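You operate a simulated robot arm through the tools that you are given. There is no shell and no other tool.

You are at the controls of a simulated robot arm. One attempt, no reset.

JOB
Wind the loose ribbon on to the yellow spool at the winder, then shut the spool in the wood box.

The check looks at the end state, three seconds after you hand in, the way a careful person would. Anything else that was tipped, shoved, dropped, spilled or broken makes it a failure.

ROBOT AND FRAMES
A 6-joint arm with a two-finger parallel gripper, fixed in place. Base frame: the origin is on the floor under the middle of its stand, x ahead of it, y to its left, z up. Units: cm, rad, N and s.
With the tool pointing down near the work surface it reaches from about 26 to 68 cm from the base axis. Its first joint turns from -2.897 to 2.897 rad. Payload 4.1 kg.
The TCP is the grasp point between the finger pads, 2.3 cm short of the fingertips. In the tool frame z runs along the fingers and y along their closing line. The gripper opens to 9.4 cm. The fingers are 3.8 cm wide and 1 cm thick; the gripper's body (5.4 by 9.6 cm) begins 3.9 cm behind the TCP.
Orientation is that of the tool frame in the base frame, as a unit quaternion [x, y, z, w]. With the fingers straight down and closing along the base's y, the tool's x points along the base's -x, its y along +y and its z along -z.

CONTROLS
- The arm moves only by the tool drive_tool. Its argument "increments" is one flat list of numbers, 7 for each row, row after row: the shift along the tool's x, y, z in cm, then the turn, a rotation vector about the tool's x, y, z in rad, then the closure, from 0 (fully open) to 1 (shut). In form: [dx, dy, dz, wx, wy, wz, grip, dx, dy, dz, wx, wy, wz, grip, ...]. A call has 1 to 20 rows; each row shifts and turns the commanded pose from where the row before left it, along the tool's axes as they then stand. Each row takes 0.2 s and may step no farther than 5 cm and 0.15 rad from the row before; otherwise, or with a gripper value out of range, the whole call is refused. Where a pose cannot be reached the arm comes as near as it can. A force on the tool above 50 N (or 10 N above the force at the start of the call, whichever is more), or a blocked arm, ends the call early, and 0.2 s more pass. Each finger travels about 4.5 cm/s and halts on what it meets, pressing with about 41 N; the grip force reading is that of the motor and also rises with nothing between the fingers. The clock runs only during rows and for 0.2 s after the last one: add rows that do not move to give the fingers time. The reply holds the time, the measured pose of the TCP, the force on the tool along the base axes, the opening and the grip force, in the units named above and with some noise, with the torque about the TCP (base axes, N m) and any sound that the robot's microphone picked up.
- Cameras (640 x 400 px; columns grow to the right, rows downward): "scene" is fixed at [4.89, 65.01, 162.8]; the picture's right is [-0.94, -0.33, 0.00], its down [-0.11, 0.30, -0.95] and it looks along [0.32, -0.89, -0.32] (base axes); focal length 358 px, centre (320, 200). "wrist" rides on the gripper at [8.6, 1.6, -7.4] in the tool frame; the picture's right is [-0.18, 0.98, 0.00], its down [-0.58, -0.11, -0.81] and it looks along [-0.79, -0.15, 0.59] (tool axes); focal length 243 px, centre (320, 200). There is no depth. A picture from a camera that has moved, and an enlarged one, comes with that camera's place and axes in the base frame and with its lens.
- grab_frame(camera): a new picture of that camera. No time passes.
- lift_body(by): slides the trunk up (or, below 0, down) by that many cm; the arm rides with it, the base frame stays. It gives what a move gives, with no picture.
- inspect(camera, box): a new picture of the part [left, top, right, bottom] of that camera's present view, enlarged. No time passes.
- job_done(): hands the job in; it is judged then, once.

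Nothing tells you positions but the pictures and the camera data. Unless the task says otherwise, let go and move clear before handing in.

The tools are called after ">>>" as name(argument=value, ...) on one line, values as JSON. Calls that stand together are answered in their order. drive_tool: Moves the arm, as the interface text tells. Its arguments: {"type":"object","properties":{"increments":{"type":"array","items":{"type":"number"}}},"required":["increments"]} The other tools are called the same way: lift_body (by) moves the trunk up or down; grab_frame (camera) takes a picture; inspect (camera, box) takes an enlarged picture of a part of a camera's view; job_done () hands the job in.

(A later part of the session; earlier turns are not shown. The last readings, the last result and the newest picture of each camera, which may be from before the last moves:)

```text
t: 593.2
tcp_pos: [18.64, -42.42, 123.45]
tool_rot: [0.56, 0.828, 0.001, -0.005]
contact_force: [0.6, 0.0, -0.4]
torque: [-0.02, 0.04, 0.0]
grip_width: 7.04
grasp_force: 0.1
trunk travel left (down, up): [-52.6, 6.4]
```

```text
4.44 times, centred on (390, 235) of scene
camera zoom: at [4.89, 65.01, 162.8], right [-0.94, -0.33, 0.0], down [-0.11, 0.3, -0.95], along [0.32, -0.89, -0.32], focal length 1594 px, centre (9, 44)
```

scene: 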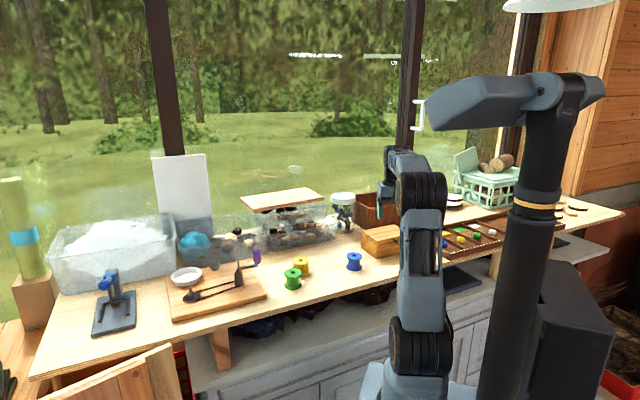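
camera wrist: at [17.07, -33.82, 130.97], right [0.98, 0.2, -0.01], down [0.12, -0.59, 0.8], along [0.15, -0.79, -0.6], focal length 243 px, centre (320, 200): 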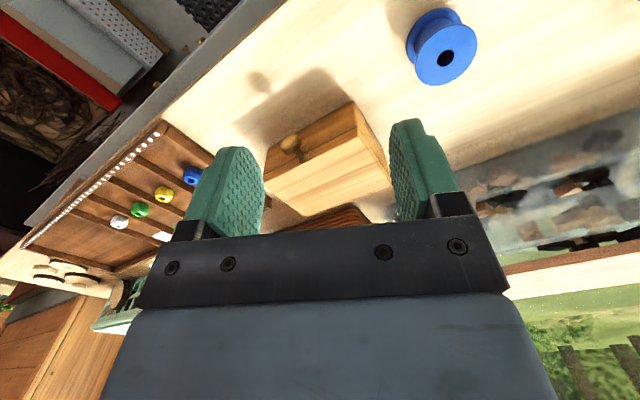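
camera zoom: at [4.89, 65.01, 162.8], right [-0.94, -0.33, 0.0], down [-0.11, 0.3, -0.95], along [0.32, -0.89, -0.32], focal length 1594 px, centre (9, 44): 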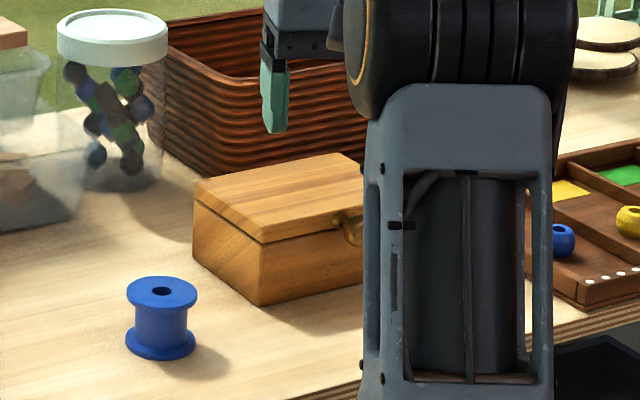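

The box is roughly 15 by 11 cm with its lid top near z 107.8, hinged at the back. A brass knob sticks out of the lid's front edge at about (17.3, -53.7, 108). I'll turn the hand square to the box and move above the knob.

>>> drive_tool(increments=[0, 0, 0, 0, 0, -0.066, 0.25, 0, 0, 0, 0, 0, -0.066, 0.25, 0, 0, 0, 0, 0, -0.066, 0.25, 0, 0, 0, 0, 0, -0.066, 0.25, 0, 0, 0, 0, 0, -0.066, 0.25, 0, 0, 0, 0, 0, -0.066, 0.25, 0, 0, 0, 0, 0, 0, 0.25])

>>> drive_tool(increments=[-0.2, -0.25, 0.15, 0, 0, 0, 0.25, -0.4, -0.5, 0.3, 0, 0, 0, 0.25, -0.6, -0.75, 0.45, 0, 0, 0, 0.25, -0.6, -0.75, 0.45, 0, 0, 0, 0.25, -0.6, -0.75, 0.45, 0, 0, 0, 0.25, -0.6, -0.75, 0.45, 0, 0, 0, 0.25, -0.6, -0.75, 0.45, 0, 0, 0, 0.25, -0.6, -0.75, 0.45, 0, 0, 0, 0.25, -0.6, -0.75, 0.45, 0, 0, 0, 0.25, -0.6, -0.75, 0.45, 0, 0, 0, 0.25, -0.6, -0.75, 0.45, 0, 0, 0, 0.25, -0.4, -0.5, 0.3, 0, 0, 0, 0.25, -0.2, -0.25, 0.15, 0, 0, 0, 0.25, 0, 0, 0, 0, 0, 0, 0.25])

>>> drive_tool(increments=[0, 0, 0, 0, 0, 0, 0.25, 0, 0, 0, 0, 0, 0, 0.25])

>>> grab_frame(camera="wrist")

>>> inspect(camera="wrist", box=[220, 40, 420, 190])

```text
t: 594.8
tcp_pos: [18.54, -42.43, 123.49]
tool_rot: [0.386, 0.923, 0.001, -0.004]
contact_force: [-1.2, -0.5, 0.1]
torque: [-0.01, 0.0, -0.02]
grip_width: 7.05
grasp_force: 0.1
trunk travel left (down, up): [-52.6, 6.4]
```

```text
t: 597.8
tcp_pos: [17.36, -52.87, 118.43]
tool_rot: [0.386, 0.922, 0.001, -0.004]
contact_force: [-0.2, 0.3, 0.5]
torque: [0.02, 0.0, 0.0]
grip_width: 7.06
grasp_force: 0.2
trunk travel left (down, up): [-52.6, 6.4]
```

```text
t: 598.4
tcp_pos: [17.4, -52.87, 118.41]
tool_rot: [0.386, 0.923, 0.001, -0.004]
contact_force: [0.1, -0.1, 0.0]
torque: [-0.01, 0.0, 0.0]
grip_width: 7.04
grasp_force: 0.1
trunk travel left (down, up): [-52.6, 6.4]
```

```text
taken
camera wrist: at [12.61, -45.6, 125.99], right [0.83, 0.56, 0.0], down [0.34, -0.5, 0.8], along [0.45, -0.66, -0.6], focal length 243 px, centre (320, 200)
```

wrist: 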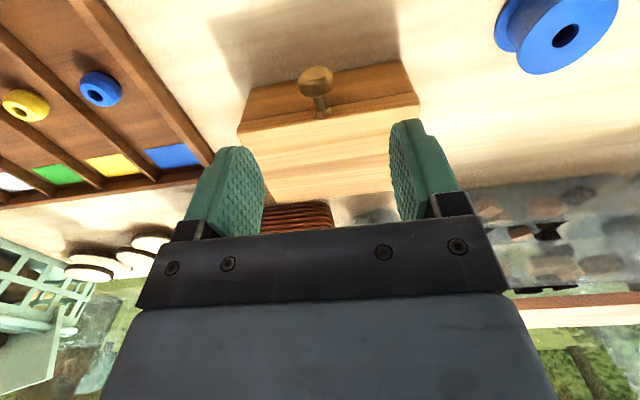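

```text
2.67 times, centred on (320, 115) of wrist
camera zoom: at [12.61, -45.6, 125.99], right [0.83, 0.56, 0.0], down [0.34, -0.5, 0.8], along [0.45, -0.66, -0.6], focal length 647 px, centre (320, 427)
```

zoom: 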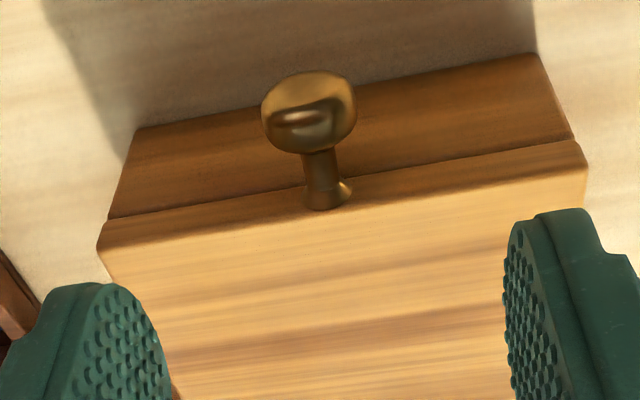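

Now I see it well: the lid is about 1.8 cm thick, and the knob ball sits 2.7 cm in front of it at z 108.6. I'll centre on the ball and lower over it.

>>> drive_tool(increments=[-0.05, -0.2, 0.3, 0, 0, 0, 0.25, -0.05, -0.2, 0.6, 0, 0, 0, 0.25, 0, 0, 0.8, 0, 0, 0, 0.25, 0, 0, 0.8, 0, 0, 0, 0.25, 0, 0, 0.8, 0, 0, 0, 0.25, 0, 0, 0.8, 0, 0, 0, 0.25, 0, 0, 0.6, 0, 0, 0, 0.25, 0, 0, 0.3, 0, 0, 0, 0.25, 0, 0, 0, 0, 0, 0, 0.25])

>>> grab_frame(camera="wrist")

>>> inspect(camera="wrist", box=[240, 60, 400, 180])

```text
t: 600.4
tcp_pos: [17.01, -53.27, 113.48]
tool_rot: [0.386, 0.923, 0.001, -0.004]
contact_force: [1.2, -0.8, -0.9]
torque: [0.02, 0.0, -0.01]
grip_width: 7.02
grasp_force: 0.0
trunk travel left (down, up): [-52.6, 6.4]
```

```text
taken
camera wrist: at [12.34, -46.02, 120.99], right [0.83, 0.56, 0.0], down [0.34, -0.5, 0.8], along [0.45, -0.66, -0.6], focal length 243 px, centre (320, 200)
```

wrist: 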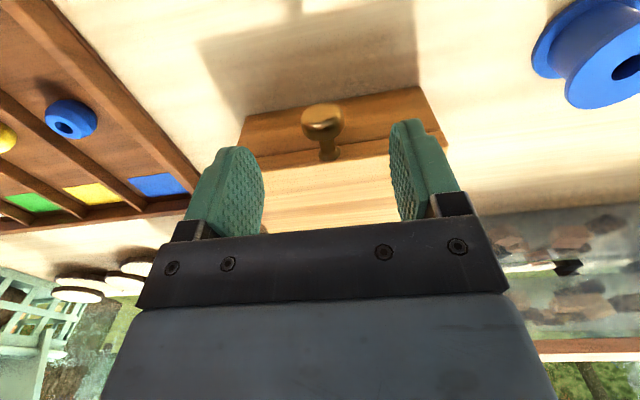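

```text
3.33 times, centred on (320, 120) of wrist
camera zoom: at [12.34, -46.02, 120.99], right [0.83, 0.56, 0.0], down [0.34, -0.5, 0.8], along [0.45, -0.66, -0.6], focal length 809 px, centre (320, 467)
```

zoom: 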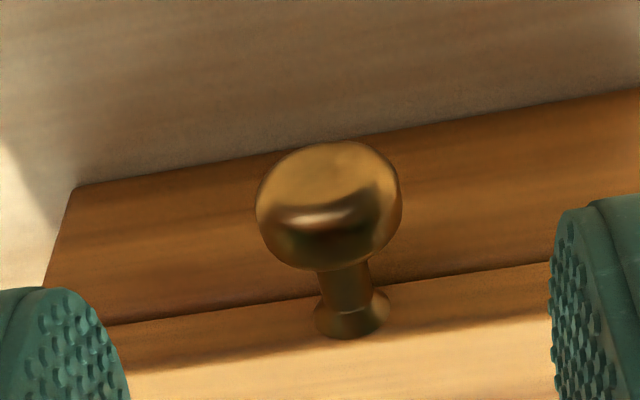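

Aligned over the ball. I'll lower to its centre and close.

>>> drive_tool(increments=[0, 0.05, 0.3, 0, 0, 0, 0.25, 0, 0.05, 0.6, 0, 0, 0, 0.25, 0, 0, 0.8, 0, 0, 0, 0.25, 0, 0, 0.8, 0, 0, 0, 0.25, 0, 0, 0.8, 0, 0, 0, 0.25, 0, 0, 0.8, 0, 0, 0, 0.25, 0, 0, 0.5, 0, 0, 0, 0.25, 0, 0, 0.2, 0, 0, 0, 0.25, 0, 0, 0, 0, 0, 0, 0.25])

>>> drive_tool(increments=[0, 0, 0, 0, 0, 0, 0.5, 0, 0, 0, 0, 0, 0, 0.65, 0, 0, 0, 0, 0, 0, 1, 0, 0, 0, 0, 0, 0, 1, 0, 0, 0, 0, 0, 0, 1, 0, 0, 0, 0, 0, 0, 1])

>>> grab_frame(camera="wrist")

```text
t: 602.4
tcp_pos: [17.08, -53.03, 108.55]
tool_rot: [0.386, 0.923, 0.001, -0.004]
contact_force: [0.2, -0.2, 0.2]
torque: [-0.02, 0.0, -0.01]
grip_width: 7.03
grasp_force: 0.1
trunk travel left (down, up): [-52.6, 6.4]
```

```text
t: 603.8
tcp_pos: [17.09, -53.32, 108.52]
tool_rot: [0.386, 0.923, 0.001, -0.004]
contact_force: [-0.2, 0.4, -0.4]
torque: [0.04, 0.02, 0.16]
grip_width: 2.55
grasp_force: 45.3
trunk travel left (down, up): [-52.6, 6.4]
```

```text
taken
camera wrist: at [12.39, -45.88, 116.16], right [0.83, 0.56, 0.0], down [0.34, -0.5, 0.8], along [0.45, -0.66, -0.6], focal length 243 px, centre (320, 200)
```

wrist: 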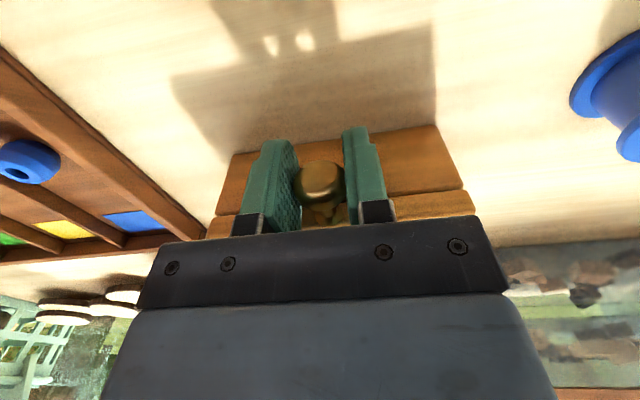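

The knob is held, but the fingertips reach too far below it for when the lid swings up. I'll regrip 1.2 cm higher so they stay clear of the lid.

>>> drive_tool(increments=[0, 0, 0, 0, 0, 0, 0.6, 0, 0, 0, 0, 0, 0, 0.5, 0, 0, -0.3, 0, 0, 0, 0.5, 0, 0, -0.5, 0, 0, 0, 0.5, 0, 0, -0.4, 0, 0, 0, 0.5, 0, 0, 0, 0, 0, 0, 0.5, 0, 0, 0, 0, 0, 0, 1, 0, 0, 0, 0, 0, 0, 1, 0, 0, 0, 0, 0, 0, 1, 0, 0, 0, 0, 0, 0, 1])

>>> drive_tool(increments=[0, 0, -0.15, 0, 0, 0, 1, -0.01, 0, -0.3, 0, 0, 0, 1, -0.02, 0, -0.3, 0, 0, 0, 1, -0.03, 0, -0.3, 0, 0, 0, 1, -0.04, 0, -0.3, 0, 0, 0, 1, 0, 0, 0, 0, 0, 0, 1])

>>> grab_frame(camera="wrist")

>>> inspect(camera="scene", box=[330, 190, 450, 280])

```text
t: 606.0
tcp_pos: [17.13, -53.13, 109.88]
tool_rot: [0.386, 0.922, 0.002, -0.005]
contact_force: [1.9, 2.0, 0.0]
torque: [0.06, 0.0, 0.12]
grip_width: 2.51
grasp_force: 44.8
trunk travel left (down, up): [-52.6, 6.4]
```

```text
t: 607.4
tcp_pos: [17.26, -53.25, 110.99]
tool_rot: [0.386, 0.923, 0.002, -0.005]
contact_force: [1.9, 0.8, -10.8]
torque: [0.94, 0.9, 0.09]
grip_width: 2.52
grasp_force: 44.4
trunk travel left (down, up): [-52.6, 6.4]
```

```text
taken
camera wrist: at [12.52, -46.01, 118.67], right [0.83, 0.56, 0.0], down [0.34, -0.5, 0.8], along [0.45, -0.66, -0.6], focal length 243 px, centre (320, 200)
```

wrist: 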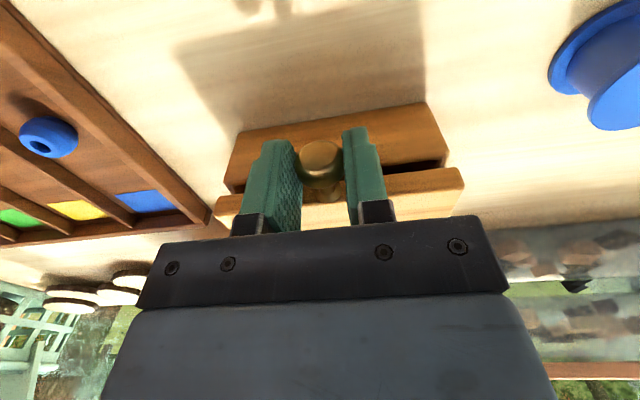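

```text
4.44 times, centred on (390, 235) of scene
camera zoom: at [4.89, 65.01, 162.8], right [-0.94, -0.33, 0.0], down [-0.11, 0.3, -0.95], along [0.32, -0.89, -0.32], focal length 1594 px, centre (9, 44)
```

zoom: 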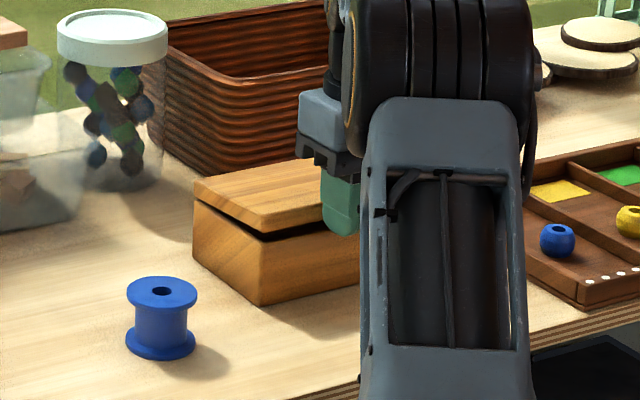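

The lid is lifting. I'll continue up along its arc.

>>> drive_tool(increments=[-0.115, 0, -0.525, 0, 0, 0, 1, -0.115, 0, -0.525, 0, 0, 0, 1, -0.165, 0, -0.515, 0, 0, 0, 1, -0.165, 0, -0.515, 0, 0, 0, 1, -0.21, 0, -0.5, 0, 0, 0, 1, -0.21, 0, -0.5, 0, 0, 0, 1, 0, 0, 0, 0, 0, 0, 1])

>>> drive_tool(increments=[-0.25, 0, -0.48, 0, 0, 0, 1, -0.25, 0, -0.48, 0, 0, 0, 1, -0.295, 0, -0.46, 0, 0, 0, 1, -0.295, 0, -0.46, 0, 0, 0, 1, 0, 0, 0, 0, 0, 0, 1])

>>> inspect(camera="scene", box=[330, 190, 450, 280])

>>> grab_frame(camera="wrist")

```text
t: 609.0
tcp_pos: [17.9, -53.83, 114.32]
tool_rot: [0.387, 0.922, 0.002, -0.005]
contact_force: [-1.5, 7.3, -7.1]
torque: [1.03, 0.9, 0.09]
grip_width: 2.54
grasp_force: 45.0
trunk travel left (down, up): [-52.6, 6.4]
```

```text
t: 610.2
tcp_pos: [18.59, -54.58, 116.33]
tool_rot: [0.386, 0.922, 0.002, -0.004]
contact_force: [-5.8, 12.5, -3.9]
torque: [1.09, 0.89, 0.12]
grip_width: 2.54
grasp_force: 44.9
trunk travel left (down, up): [-52.6, 6.4]
```

```text
4.44 times, centred on (390, 235) of scene
camera zoom: at [4.89, 65.01, 162.8], right [-0.94, -0.33, 0.0], down [-0.11, 0.3, -0.95], along [0.32, -0.89, -0.32], focal length 1594 px, centre (9, 44)
```

zoom: 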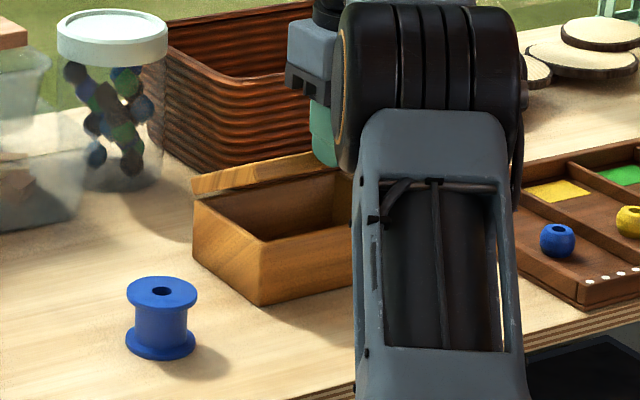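

```text
taken
camera wrist: at [13.87, -47.36, 123.8], right [0.83, 0.56, 0.0], down [0.34, -0.5, 0.8], along [0.45, -0.67, -0.6], focal length 243 px, centre (320, 200)
```

wrist: 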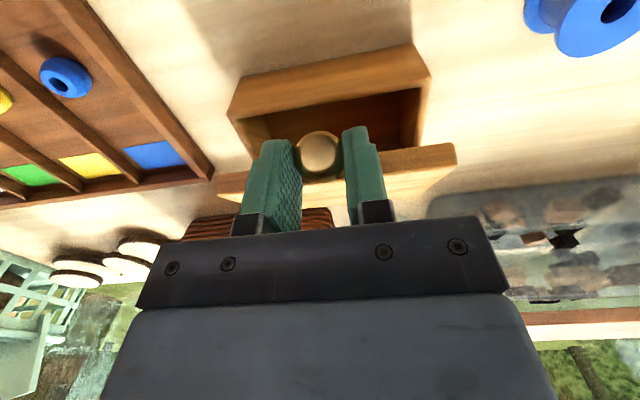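

The lid swings well. The pull shows the hinge is a bit farther back than I assumed, so I'll adjust the arc and start tilting the hand outward for reach.

>>> drive_tool(increments=[-0.165, 0, -0.52, 0, -0.03, 0, 1, -0.165, 0, -0.52, 0, -0.03, 0, 1, -0.388, 0, -0.465, 0, -0.03, 0, 1, -0.388, 0, -0.465, 0, -0.03, 0, 1, -0.45, 0, -0.4, 0, -0.03, 0, 1, -0.45, 0, -0.4, 0, -0.03, 0, 1, 0, 0, 0, 0, 0, 0, 1])

>>> drive_tool(increments=[-0.506, 0, -0.322, 0, -0.03, 0, 1, -0.506, 0, -0.322, 0, -0.03, 0, 1, -0.542, 0, -0.238, 0, -0.03, 0, 1, -0.542, 0, -0.238, 0, -0.03, 0, 1, 0, 0, 0, 0, 0, 0, 1])

>>> inspect(camera="scene", box=[330, 170, 450, 270])

>>> grab_frame(camera="wrist")

```text
t: 611.8
tcp_pos: [19.95, -56.01, 118.95]
tool_rot: [0.385, 0.919, -0.033, 0.079]
contact_force: [-4.8, 7.8, -5.2]
torque: [1.18, 0.82, 0.25]
grip_width: 2.5
grasp_force: 45.1
trunk travel left (down, up): [-52.6, 6.4]
```

```text
t: 613.0
tcp_pos: [21.27, -57.24, 120.71]
tool_rot: [0.381, 0.913, -0.057, 0.134]
contact_force: [-6.4, 8.3, -1.4]
torque: [1.18, 0.89, 0.17]
grip_width: 2.52
grasp_force: 45.2
trunk travel left (down, up): [-52.6, 6.4]
```

```text
4.00 times, centred on (390, 220) of scene
camera zoom: at [4.89, 65.01, 162.8], right [-0.94, -0.33, 0.0], down [-0.11, 0.3, -0.95], along [0.32, -0.89, -0.32], focal length 1434 px, centre (40, 120)
```

zoom: 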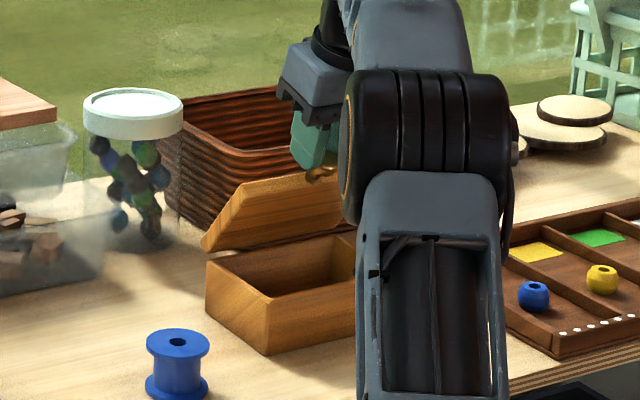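

```text
taken
camera wrist: at [15.18, -48.64, 125.32], right [0.82, 0.56, 0.05], down [0.15, -0.31, 0.94], along [0.55, -0.77, -0.34], focal length 243 px, centre (320, 200)
```

wrist: 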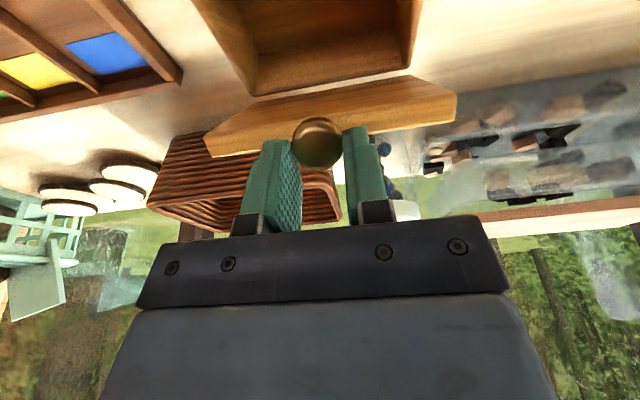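

About 50° open now, with only light pull. Continuing the arc.

>>> drive_tool(increments=[-0.527, 0, -0.154, 0, -0.03, 0, 1, -0.527, 0, -0.154, 0, -0.03, 0, 1, -0.57, 0, -0.057, 0, -0.03, 0, 1, -0.57, 0, -0.057, 0, -0.03, 0, 1, -0.592, 0, 0.03, 0, -0.03, 0, 1, -0.592, 0, 0.03, 0, -0.03, 0, 1, 0, 0, 0, 0, 0, 0, 1])

>>> drive_tool(increments=[-0.58, 0, 0.125, 0, -0.03, 0, 1, -0.58, 0, 0.125, 0, -0.03, 0, 1, -0.557, 0, 0.217, 0, -0.03, 0, 1, -0.557, 0, 0.217, 0, -0.03, 0, 1, 0, 0, 0, 0, 0, 0, 1])

>>> inspect(camera="scene", box=[330, 170, 450, 270])

>>> grab_frame(camera="wrist")

```text
t: 614.6
tcp_pos: [23.31, -59.52, 122.33]
tool_rot: [0.375, 0.897, -0.091, 0.216]
contact_force: [-5.7, 10.3, 3.4]
torque: [1.23, 0.79, 0.17]
grip_width: 2.5
grasp_force: 45.3
trunk travel left (down, up): [-52.6, 6.4]
```

```text
t: 615.8
tcp_pos: [24.96, -61.06, 122.86]
tool_rot: [0.368, 0.883, -0.114, 0.269]
contact_force: [-3.1, 10.5, 3.4]
torque: [1.08, 0.88, 0.11]
grip_width: 2.53
grasp_force: 45.4
trunk travel left (down, up): [-52.6, 6.4]
```

```text
4.00 times, centred on (390, 220) of scene
camera zoom: at [4.89, 65.01, 162.8], right [-0.94, -0.33, 0.0], down [-0.11, 0.3, -0.95], along [0.32, -0.89, -0.32], focal length 1434 px, centre (40, 120)
```

zoom: 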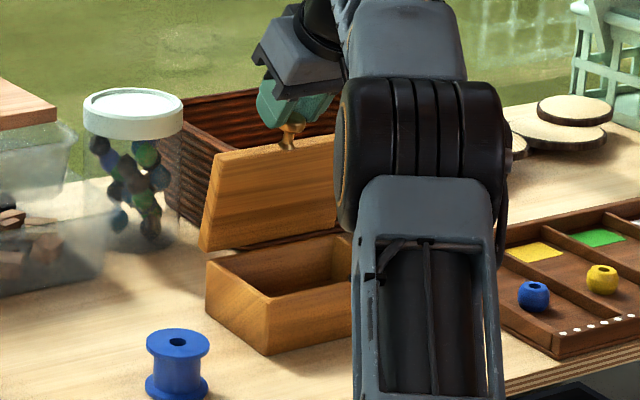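

```text
taken
camera wrist: at [18.37, -51.85, 124.2], right [0.81, 0.58, 0.1], down [-0.05, -0.1, 0.99], along [0.59, -0.81, -0.05], focal length 243 px, centre (320, 200)
```

wrist: 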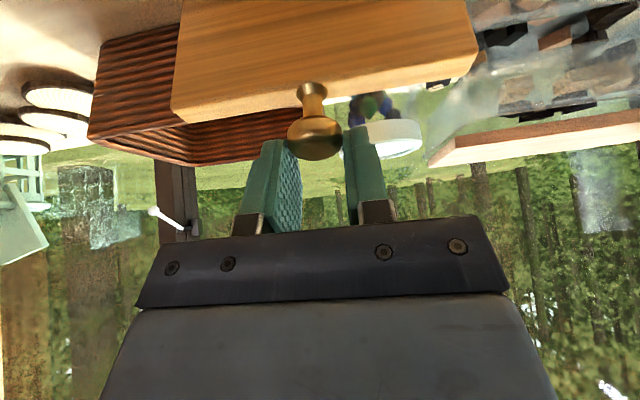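

Nearly upright. I'll ease it just past vertical, watching for contact with the basket behind.

>>> drive_tool(increments=[-0.518, 0, 0.296, 0, -0.03, 0, 1, -0.518, 0, 0.296, 0, -0.03, 0, 1, -0.47, 0, 0.375, 0, -0.03, 0, 1, -0.47, 0, 0.375, 0, -0.03, 0, 1, 0, 0, 0, 0, 0, 0, 1])

>>> drive_tool(increments=[-0.422, 0, 0.446, 0, -0.015, 0, 1, -0.422, 0, 0.446, 0, -0.015, 0, 1, 0, 0, 0, 0, 0, 0, 1])

>>> inspect(camera="scene", box=[330, 170, 450, 270])

>>> grab_frame(camera="wrist")

```text
t: 617.0
tcp_pos: [26.64, -62.91, 122.93]
tool_rot: [0.361, 0.865, -0.135, 0.322]
contact_force: [-2.1, 11.2, 2.6]
torque: [1.04, 0.93, 0.02]
grip_width: 2.55
grasp_force: 44.9
trunk travel left (down, up): [-52.6, 6.4]
```

```text
t: 617.8
tcp_pos: [27.53, -63.69, 122.82]
tool_rot: [0.359, 0.86, -0.141, 0.335]
contact_force: [-1.4, 9.9, 7.2]
torque: [1.29, 0.72, 0.06]
grip_width: 2.52
grasp_force: 45.3
trunk travel left (down, up): [-52.6, 6.4]
```

```text
4.00 times, centred on (390, 220) of scene
camera zoom: at [4.89, 65.01, 162.8], right [-0.94, -0.33, 0.0], down [-0.11, 0.3, -0.95], along [0.32, -0.89, -0.32], focal length 1434 px, centre (40, 120)
```

zoom: 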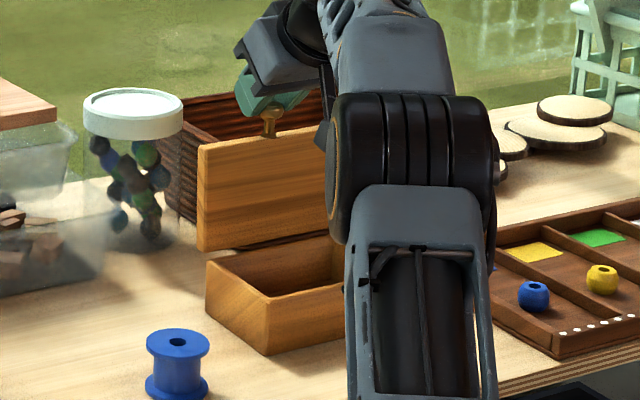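

```text
taken
camera wrist: at [20.9, -54.38, 122.49], right [0.8, 0.59, 0.12], down [-0.16, 0.01, 0.99], along [0.58, -0.8, 0.1], focal length 243 px, centre (320, 200)
```

wrist: 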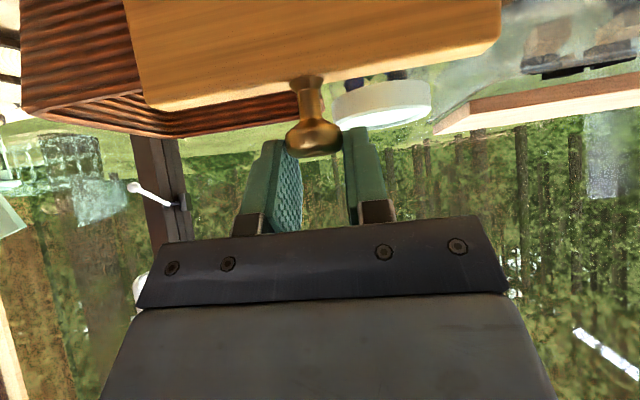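

>>> drive_tool(increments=[-0.393, 0, 0.495, 0, 0, 0, 1, -0.393, 0, 0.495, 0, 0, 0, 1, 0, 0, 0, 0, 0, 0, 1])

>>> drive_tool(increments=[-0.344, 0, 0.525, 0, 0, 0, 1, -0.344, 0, 0.525, 0, 0, 0, 1, 0, 0, 0, 0, 0, 0, 1])

>>> inspect(camera="scene", box=[330, 170, 450, 270])

>>> grab_frame(camera="wrist")

```text
t: 618.6
tcp_pos: [28.44, -64.7, 122.57]
tool_rot: [0.359, 0.86, -0.14, 0.334]
contact_force: [0.8, 11.4, 5.9]
torque: [1.27, 0.62, 0.0]
grip_width: 2.49
grasp_force: 45.1
trunk travel left (down, up): [-52.6, 6.4]
```

```text
t: 619.4
tcp_pos: [29.05, -65.03, 122.42]
tool_rot: [0.359, 0.86, -0.14, 0.334]
contact_force: [-22.1, 29.9, 1.6]
torque: [1.13, 0.83, -0.02]
grip_width: 2.53
grasp_force: 44.7
trunk travel left (down, up): [-52.6, 6.4]
```

```text
4.00 times, centred on (390, 220) of scene
camera zoom: at [4.89, 65.01, 162.8], right [-0.94, -0.33, 0.0], down [-0.11, 0.3, -0.95], along [0.32, -0.89, -0.32], focal length 1434 px, centre (40, 120)
```

zoom: 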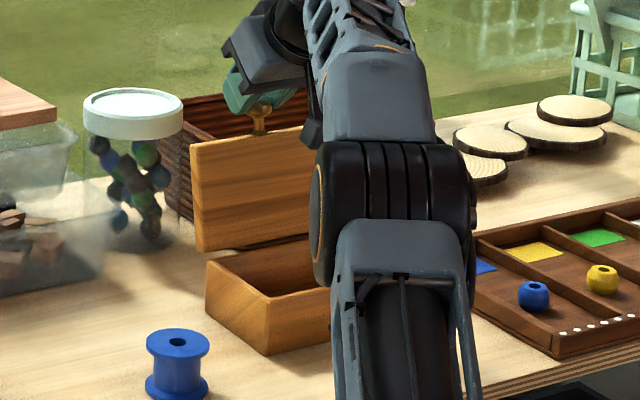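

```text
taken
camera wrist: at [22.35, -55.82, 122.1], right [0.8, 0.59, 0.12], down [-0.16, 0.01, 0.99], along [0.58, -0.8, 0.1], focal length 243 px, centre (320, 200)
```

wrist: 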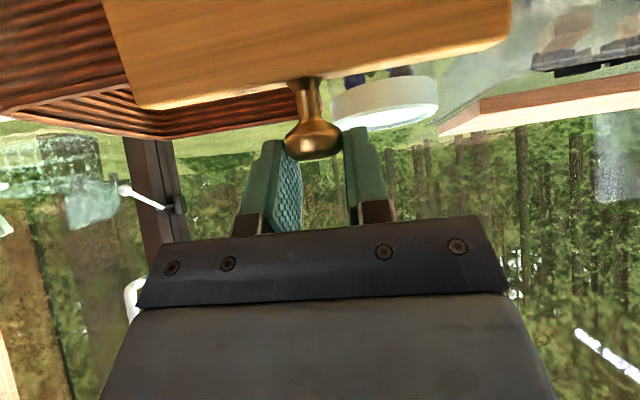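

The lid has reached its stop just past vertical. I'll ease the pressure and release it gently.

>>> drive_tool(increments=[0.17, 0, -0.26, 0, 0, 0, 1, 0.1, 0, -0.15, 0, 0, 0, 1, 0, 0, 0, 0, 0, 0, 1])

>>> drive_tool(increments=[0, 0, 0, 0, 0, 0, 0.65, 0, 0, 0, 0, 0, 0, 0.55, 0, 0, 0, 0, 0, 0, 0.45, 0, 0, 0, 0, 0, 0, 0.4])

>>> inspect(camera="scene", box=[330, 170, 450, 270])

>>> grab_frame(camera="wrist")

```text
t: 620.2
tcp_pos: [29.03, -65.11, 122.48]
tool_rot: [0.359, 0.86, -0.14, 0.335]
contact_force: [-4.8, 15.4, -2.5]
torque: [-0.77, -0.65, 0.04]
grip_width: 2.54
grasp_force: 44.9
trunk travel left (down, up): [-52.6, 6.4]
```

```text
t: 621.2
tcp_pos: [29.1, -65.35, 122.32]
tool_rot: [0.36, 0.86, -0.14, 0.335]
contact_force: [0.2, -0.2, -0.1]
torque: [0.0, 0.03, -0.01]
grip_width: 5.66
grasp_force: 0.1
trunk travel left (down, up): [-52.6, 6.4]
```

```text
4.00 times, centred on (390, 220) of scene
camera zoom: at [4.89, 65.01, 162.8], right [-0.94, -0.33, 0.0], down [-0.11, 0.3, -0.95], along [0.32, -0.89, -0.32], focal length 1434 px, centre (40, 120)
```

zoom: 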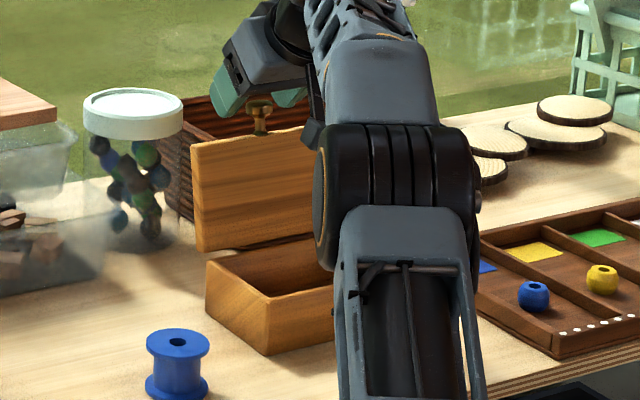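

```text
taken
camera wrist: at [22.31, -56.02, 121.98], right [0.8, 0.59, 0.12], down [-0.16, 0.01, 0.99], along [0.58, -0.81, 0.1], focal length 243 px, centre (320, 200)
```

wrist: 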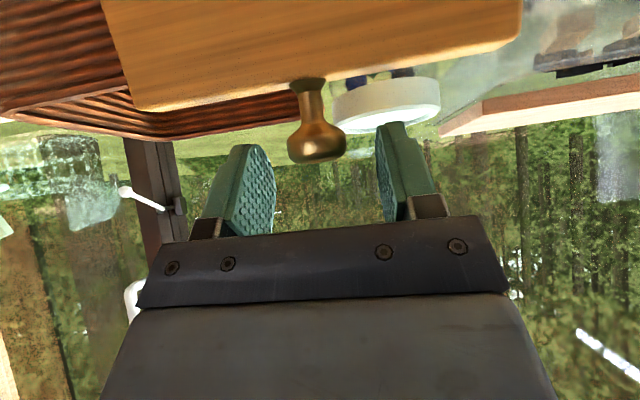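

The lid stays open on its own. I'll back the hand away along its own axis.

>>> drive_tool(increments=[0, 0, -0.3, 0, 0, 0, 0.4, 0, 0, -0.6, 0, 0, 0, 0.4, 0, 0, -0.9, 0, 0, 0, 0.4, 0, 0, -0.9, 0, 0, 0, 0.4, 0, 0, -0.9, 0, 0, 0, 0.4, 0, 0, -0.9, 0, 0, 0, 0.4, 0, 0, -0.9, 0, 0, 0, 0.4, 0, 0, -0.9, 0, 0, 0, 0.4, 0, 0, -0.9, 0, 0, 0, 0.4, 0, 0, -0.6, 0, 0, 0, 0.4, 0, 0, -0.3, 0, 0, 0, 0.4, 0, 0, 0, 0, 0, 0, 0.4])

>>> grab_frame(camera="scene")

>>> grab_frame(camera="wrist")

```text
t: 623.8
tcp_pos: [25.08, -61.23, 128.39]
tool_rot: [0.359, 0.86, -0.139, 0.334]
contact_force: [0.3, -0.1, -0.4]
torque: [-0.03, 0.0, -0.04]
grip_width: 5.64
grasp_force: 0.1
trunk travel left (down, up): [-52.6, 6.4]
```

```text
taken
```

scene: 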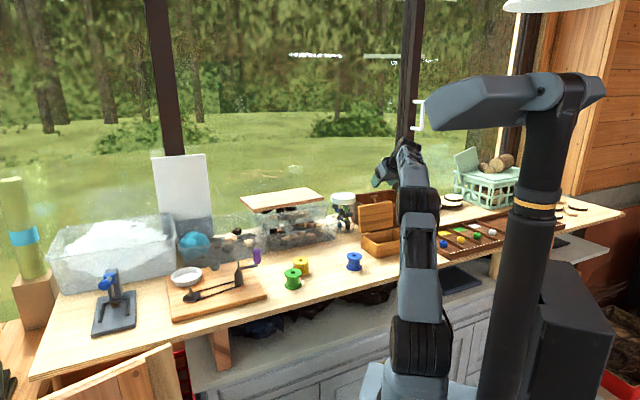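

```text
taken
camera wrist: at [18.45, -52.05, 127.94], right [0.8, 0.59, 0.12], down [-0.16, 0.01, 0.99], along [0.58, -0.81, 0.1], focal length 243 px, centre (320, 200)
```

wrist: 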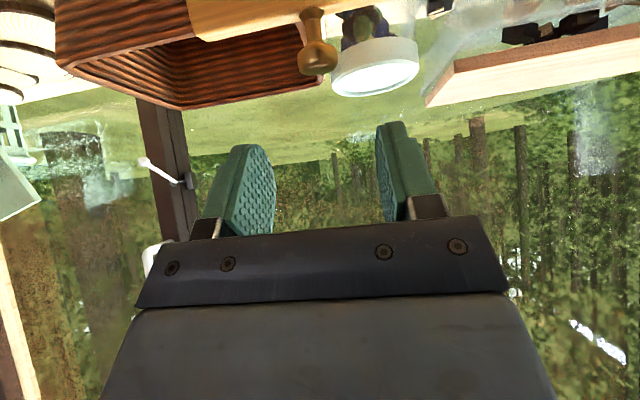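

The box stands open. I'll back off, bring the hand upright again, and go to fetch the wound spool.

>>> drive_tool(increments=[0.25, 0, -0.2, 0, 0, 0, 0.25, 0.5, 0, -0.4, 0, 0, 0, 0.25, 0.7, 0, -0.58, 0, 0.02, 0, 0.25, 0.7, 0, -0.56, 0, 0.045, 0, 0.25, 0.75, 0, -0.53, 0, 0.05, 0, 0.25, 0.8, 0, -0.5, 0, 0.05, 0, 0.25, 0.8, 0, -0.45, 0, 0.05, 0, 0.25, 0.8, 0, -0.4, 0, 0.05, 0, 0.25, 0.8, 0, -0.33, 0, 0.05, 0, 0.25, 0.8, 0, -0.3, 0, 0.05, 0, 0.25, 0.6, 0, -0.2, 0, 0.05, 0, 0.25, 0.4, 0, -0.1, 0, 0.05, 0, 0.25, 0.2, 0, 0, 0, 0.05, 0, 0.25, 0, 0, 0, 0, 0.05, 0, 0.25, 0, 0, 0, 0, 0.05, 0, 0.25, 0, 0, 0, 0, 0.05, 0, 0.25, 0, 0, 0, 0, 0.04, 0, 0.25, 0, 0, 0, 0, 0.03, 0, 0.25, 0, 0, 0, 0, 0, 0, 0.25])

>>> drive_tool(increments=[0, 0, 0, 0, 0, 0, 0.25, 0, 0, 0, 0, 0, 0, 0.25])

>>> inspect(camera="scene", box=[330, 170, 450, 270])

>>> grab_frame(camera="wrist")

```text
t: 627.8
tcp_pos: [18.3, -53.77, 127.21]
tool_rot: [0.386, 0.922, -0.002, 0.004]
contact_force: [-0.7, 0.7, 0.0]
torque: [0.03, 0.01, -0.03]
grip_width: 7.05
grasp_force: 0.0
out of reach, approached as far as the arm can: row 16, 17, 18
trunk travel left (down, up): [-52.6, 6.4]
```

```text
t: 628.4
tcp_pos: [18.32, -53.87, 127.2]
tool_rot: [0.386, 0.923, -0.001, 0.003]
contact_force: [0.7, -0.3, 0.8]
torque: [-0.04, -0.02, 0.02]
grip_width: 7.07
grasp_force: 0.1
trunk travel left (down, up): [-52.6, 6.4]
```

```text
4.00 times, centred on (390, 220) of scene
camera zoom: at [4.89, 65.01, 162.8], right [-0.94, -0.33, 0.0], down [-0.11, 0.3, -0.95], along [0.32, -0.89, -0.32], focal length 1434 px, centre (40, 120)
```

zoom: 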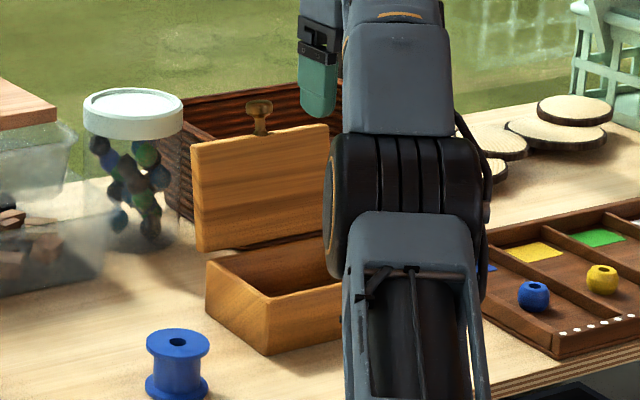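

```text
taken
camera wrist: at [13.55, -46.48, 134.63], right [0.83, 0.56, 0.0], down [0.33, -0.49, 0.81], along [0.45, -0.67, -0.59], focal length 243 px, centre (320, 200)
```

wrist: 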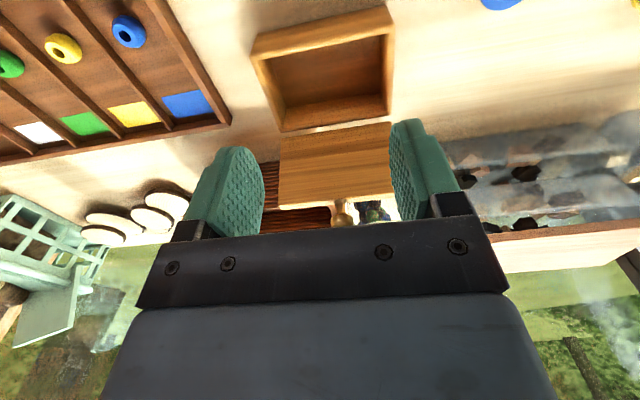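

The open box interior is clear, with its centre near (22.7, -58.5). Now I'll fetch the wound spool.

>>> drive_tool(increments=[0, 0.4, 0.1, 0, 0, 0, 0.25, 0, 0.9, 0.3, 0, 0, 0, 0.25, -0.1, 1.6, 0.35, 0, 0, 0, 0.25, -0.2, 1.6, 0.35, 0, 0, 0, 0.25, -0.22, 1.6, 0.35, 0, 0, 0, 0.25, -0.22, 1.6, 0.35, 0, 0, 0, 0.25, -0.22, 1.6, 0.35, 0, 0, 0, 0.25, -0.22, 1.6, 0.35, 0, 0, 0, 0.25, -0.22, 1.6, 0.35, 0, 0, 0, 0.25, -0.22, 1.6, 0.35, 0, 0, 0, 0.25, -0.22, 1.6, 0.35, 0, 0, 0, 0.25, -0.22, 1.6, 0.35, 0, 0, 0, 0.25, -0.22, 1.6, 0.35, 0, 0, 0, 0.25, -0.22, 1.6, 0.35, 0, 0, 0, 0.25, -0.22, 1.6, 0.35, 0, 0, 0, 0.25, -0.22, 1.6, 0.3, 0, 0, 0, 0.25, -0.22, 1.6, 0.3, 0, 0, 0, 0.25, -0.22, 1.6, 0.3, 0, 0, 0, 0.25, -0.22, 1.6, 0, 0, 0, 0, 0.25, -0.22, 1.6, 0, 0, 0, 0, 0.25])

>>> drive_tool(increments=[-0.2, 1.6, 0, 0, 0, 0, 0.25, -0.2, 1.4, 0, 0, 0, 0, 0.25, -0.15, 0.8, 0, 0, 0, 0, 0.25, -0.1, 0.4, 0, 0, 0, 0, 0.25, 0, 0, 0, 0, 0, 0, 0.25, 0, 0, 0, 0, 0, 0, 0.25])

>>> grab_frame(camera="wrist")

>>> inspect(camera="wrist", box=[220, 0, 420, 130])

```text
t: 632.6
tcp_pos: [42.58, -35.13, 121.3]
tool_rot: [0.387, 0.922, -0.001, 0.002]
contact_force: [-0.4, -0.1, -0.1]
torque: [0.0, -0.02, 0.03]
grip_width: 7.07
grasp_force: 0.0
trunk travel left (down, up): [-52.6, 6.4]
```

```text
t: 634.0
tcp_pos: [45.92, -32.69, 121.21]
tool_rot: [0.386, 0.922, -0.002, 0.003]
contact_force: [-0.5, 0.2, -0.8]
torque: [-0.02, -0.03, 0.03]
grip_width: 7.06
grasp_force: 0.2
trunk travel left (down, up): [-52.6, 6.4]
```

```text
taken
camera wrist: at [41.14, -25.3, 128.58], right [0.83, 0.56, 0.0], down [0.33, -0.49, 0.81], along [0.45, -0.67, -0.59], focal length 243 px, centre (320, 200)
```

wrist: 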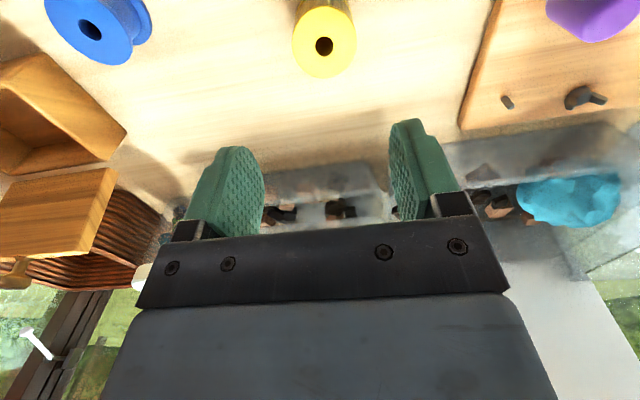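

```text
3.08 times, centred on (320, 65) of wrist
camera zoom: at [41.14, -25.3, 128.58], right [0.83, 0.56, 0.0], down [0.33, -0.49, 0.81], along [0.45, -0.67, -0.59], focal length 746 px, centre (320, 615)
```

zoom: 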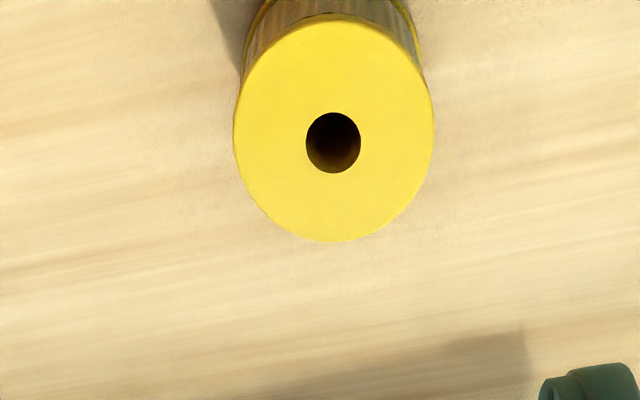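

The spool is almost directly below. I'll centre on it and descend.

>>> drive_tool(increments=[0.05, 0.15, 0.3, 0, 0, 0, 0.25, 0.06, 0.22, 0.6, 0, 0, 0, 0.25, 0, 0, 0.95, 0, 0, 0, 0.25, 0, 0, 0.95, 0, 0, 0, 0.25, 0, 0, 0.95, 0, 0, 0, 0.25, 0, 0, 0.95, 0, 0, 0, 0.25, 0, 0, 0.95, 0, 0, 0, 0.25, 0, 0, 0.95, 0, 0, 0, 0.25, 0, 0, 0.95, 0, 0, 0, 0.25, 0, 0, 0.95, 0, 0, 0, 0.25, 0, 0, 0.95, 0, 0, 0, 0.25, 0, 0, 0.95, 0, 0, 0, 0.25, 0, 0, 0.6, 0, 0, 0, 0.25, 0, 0, 0.3, 0, 0, 0, 0.25, 0, 0, 0, 0, 0, 0, 0.25])

>>> grab_frame(camera="wrist")

```text
t: 637.2
tcp_pos: [46.13, -32.36, 109.96]
tool_rot: [0.385, 0.923, -0.002, 0.003]
contact_force: [0.4, 0.3, 0.0]
torque: [-0.01, 0.01, 0.03]
grip_width: 7.04
grasp_force: 0.1
trunk travel left (down, up): [-52.6, 6.4]
```

```text
taken
camera wrist: at [41.35, -25.07, 117.33], right [0.83, 0.56, 0.0], down [0.33, -0.49, 0.81], along [0.45, -0.67, -0.59], focal length 243 px, centre (320, 200)
```

wrist: 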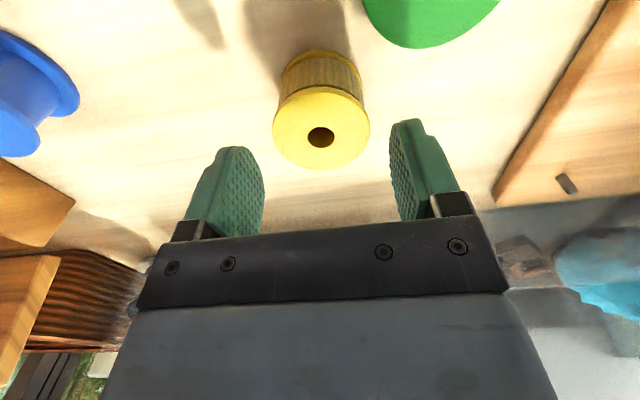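

>>> drive_tool(increments=[0, 0, 0.3, 0, 0, 0, 0.25, 0, 0, 0.6, 0, 0, 0, 0.25, 0, 0, 0.8, 0, 0, 0, 0.25, 0, 0, 0.8, 0, 0, 0, 0.25, 0, 0, 0.7, 0, 0, 0, 0.25, 0, 0, 0.4, 0, 0, 0, 0.25, 0, 0, 0.2, 0, 0, 0, 0.25, 0, 0, 0, 0, 0, 0, 0.25])

>>> drive_tool(increments=[0, 0, 0, 0, 0, 0, 0.38, 0, 0, 0, 0, 0, 0, 0.46, 0, 0, 0, 0, 0, 0, 1, 0, 0, 0, 0, 0, 0, 1, 0, 0, 0, 0, 0, 0, 1, 0, 0, 0, 0, 0, 0, 1])

>>> drive_tool(increments=[0, 0, -0.2, 0, 0, 0, 1, 0, 0, -0.5, 0, 0, 0, 1, 0, 0, -0.8, 0, 0, 0, 1, 0, 0, -0.8, 0, 0, 0, 1, 0, 0, -0.5, 0, 0, 0, 1, 0, 0, -0.2, 0, 0, 0, 1, 0, 0, 0, 0, 0, 0, 1])

>>> grab_frame(camera="wrist")

>>> inspect(camera="scene", box=[260, 210, 380, 300])

```text
t: 639.0
tcp_pos: [46.13, -32.3, 106.09]
tool_rot: [0.386, 0.922, -0.002, 0.003]
contact_force: [0.8, 0.6, 0.7]
torque: [-0.01, 0.0, -0.05]
grip_width: 7.04
grasp_force: 0.1
trunk travel left (down, up): [-52.6, 6.4]
```

```text
t: 640.4
tcp_pos: [46.09, -32.45, 106.16]
tool_rot: [0.386, 0.922, -0.001, 0.003]
contact_force: [0.0, -0.5, 0.0]
torque: [0.0, 0.0, -0.01]
grip_width: 5.07
grasp_force: 40.8
trunk travel left (down, up): [-52.6, 6.4]
```

```text
t: 642.0
tcp_pos: [46.14, -32.31, 109.06]
tool_rot: [0.386, 0.922, -0.002, 0.004]
contact_force: [-0.4, -0.5, -0.7]
torque: [0.0, -0.01, 0.0]
grip_width: 5.07
grasp_force: 40.4
trunk travel left (down, up): [-52.6, 6.4]
```

```text
taken
camera wrist: at [41.35, -24.98, 116.51], right [0.83, 0.56, 0.0], down [0.33, -0.49, 0.81], along [0.45, -0.67, -0.59], focal length 243 px, centre (320, 200)
```

wrist: 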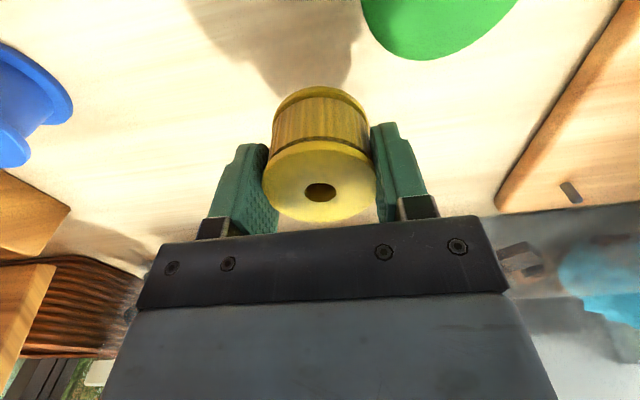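

```text
4.44 times, centred on (320, 255) of scene
camera zoom: at [4.89, 65.01, 162.8], right [-0.94, -0.33, 0.0], down [-0.11, 0.3, -0.95], along [0.32, -0.89, -0.32], focal length 1594 px, centre (320, -44)
```

zoom: 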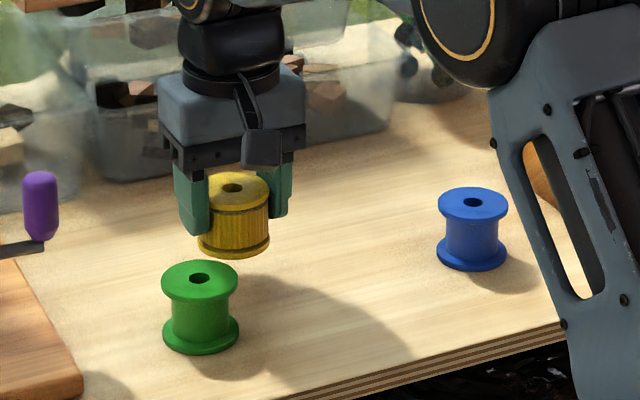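

The spool is held firmly. I'll lift to z 116 and carry it over the open box.

>>> drive_tool(increments=[0, 0, -0.3, 0, 0, 0, 1, 0, 0, -0.7, 0, 0, 0, 1, 0, 0, -1, 0, 0, 0, 1, 0, 0, -1, 0, 0, 0, 1, 0, 0, -1, 0, 0, 0, 1, 0, 0, -1, 0, 0, 0, 1, 0, 0, -1, 0, 0, 0, 1, 0, 0, -0.7, 0, 0, 0, 1, 0, 0, -0.3, 0, 0, 0, 1, 0, 0, 0, 0, 0, 0, 1])

>>> drive_tool(increments=[-0.02, -0.4, 0, 0, 0, 0, 1, -0.05, -0.9, 0, 0, 0, 0, 1, -0.09, -1.5, 0, 0, 0, 0, 1, -0.09, -1.5, 0, 0, 0, 0, 1, -0.09, -1.5, 0, 0, 0, 0, 1, -0.09, -1.5, 0, 0, 0, 0, 1, -0.09, -1.5, 0, 0, 0, 0, 1, -0.09, -1.5, 0, 0, 0, 0, 1, -0.09, -1.5, 0, 0, 0, 0, 1, -0.09, -1.5, 0, 0, 0, 0, 1, -0.09, -1.5, 0, 0, 0, 0, 1, -0.09, -1.5, 0, 0, 0, 0, 1, -0.09, -1.5, 0, 0, 0, 0, 1, -0.09, -1.5, 0, 0, 0, 0, 1, -0.09, -1.5, 0, 0, 0, 0, 1, -0.09, -1.5, 0, 0, 0, 0, 1, -0.09, -1.5, 0, 0, 0, 0, 1, -0.05, -0.9, 0, 0, 0, 0, 1, -0.02, -0.4, 0, 0, 0, 0, 1, 0, 0, 0, 0, 0, 0, 1])

>>> grab_frame(camera="wrist")

>>> inspect(camera="scene", box=[310, 170, 430, 270])

```text
t: 644.2
tcp_pos: [46.1, -32.36, 116.11]
tool_rot: [0.387, 0.922, -0.001, 0.003]
contact_force: [-0.3, 0.4, -0.1]
torque: [0.01, -0.02, -0.03]
grip_width: 5.07
grasp_force: 40.7
trunk travel left (down, up): [-52.6, 6.4]
```

```text
t: 648.4
tcp_pos: [29.3, -51.11, 116.14]
tool_rot: [0.386, 0.923, -0.002, 0.004]
contact_force: [0.1, -0.7, -0.2]
torque: [0.0, -0.01, -0.03]
grip_width: 5.08
grasp_force: 41.5
trunk travel left (down, up): [-52.6, 6.4]
```

```text
taken
camera wrist: at [24.5, -43.78, 123.57], right [0.83, 0.56, 0.0], down [0.33, -0.49, 0.81], along [0.45, -0.67, -0.59], focal length 243 px, centre (320, 200)
```

wrist: 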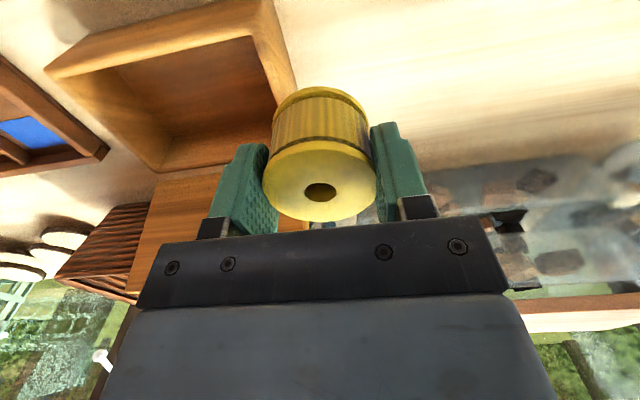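

```text
4.00 times, centred on (370, 220) of scene
camera zoom: at [4.89, 65.01, 162.8], right [-0.94, -0.33, 0.0], down [-0.11, 0.3, -0.95], along [0.32, -0.89, -0.32], focal length 1434 px, centre (120, 120)
```

zoom: 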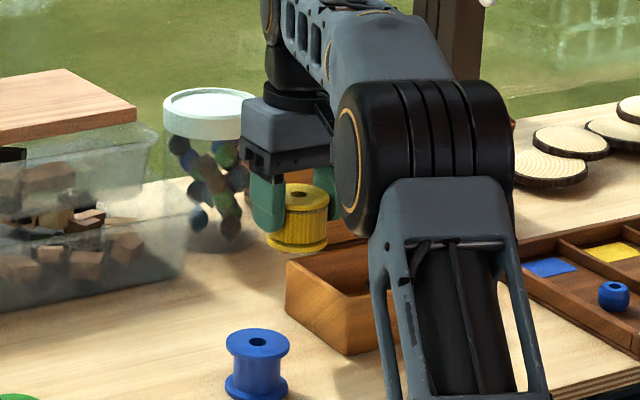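

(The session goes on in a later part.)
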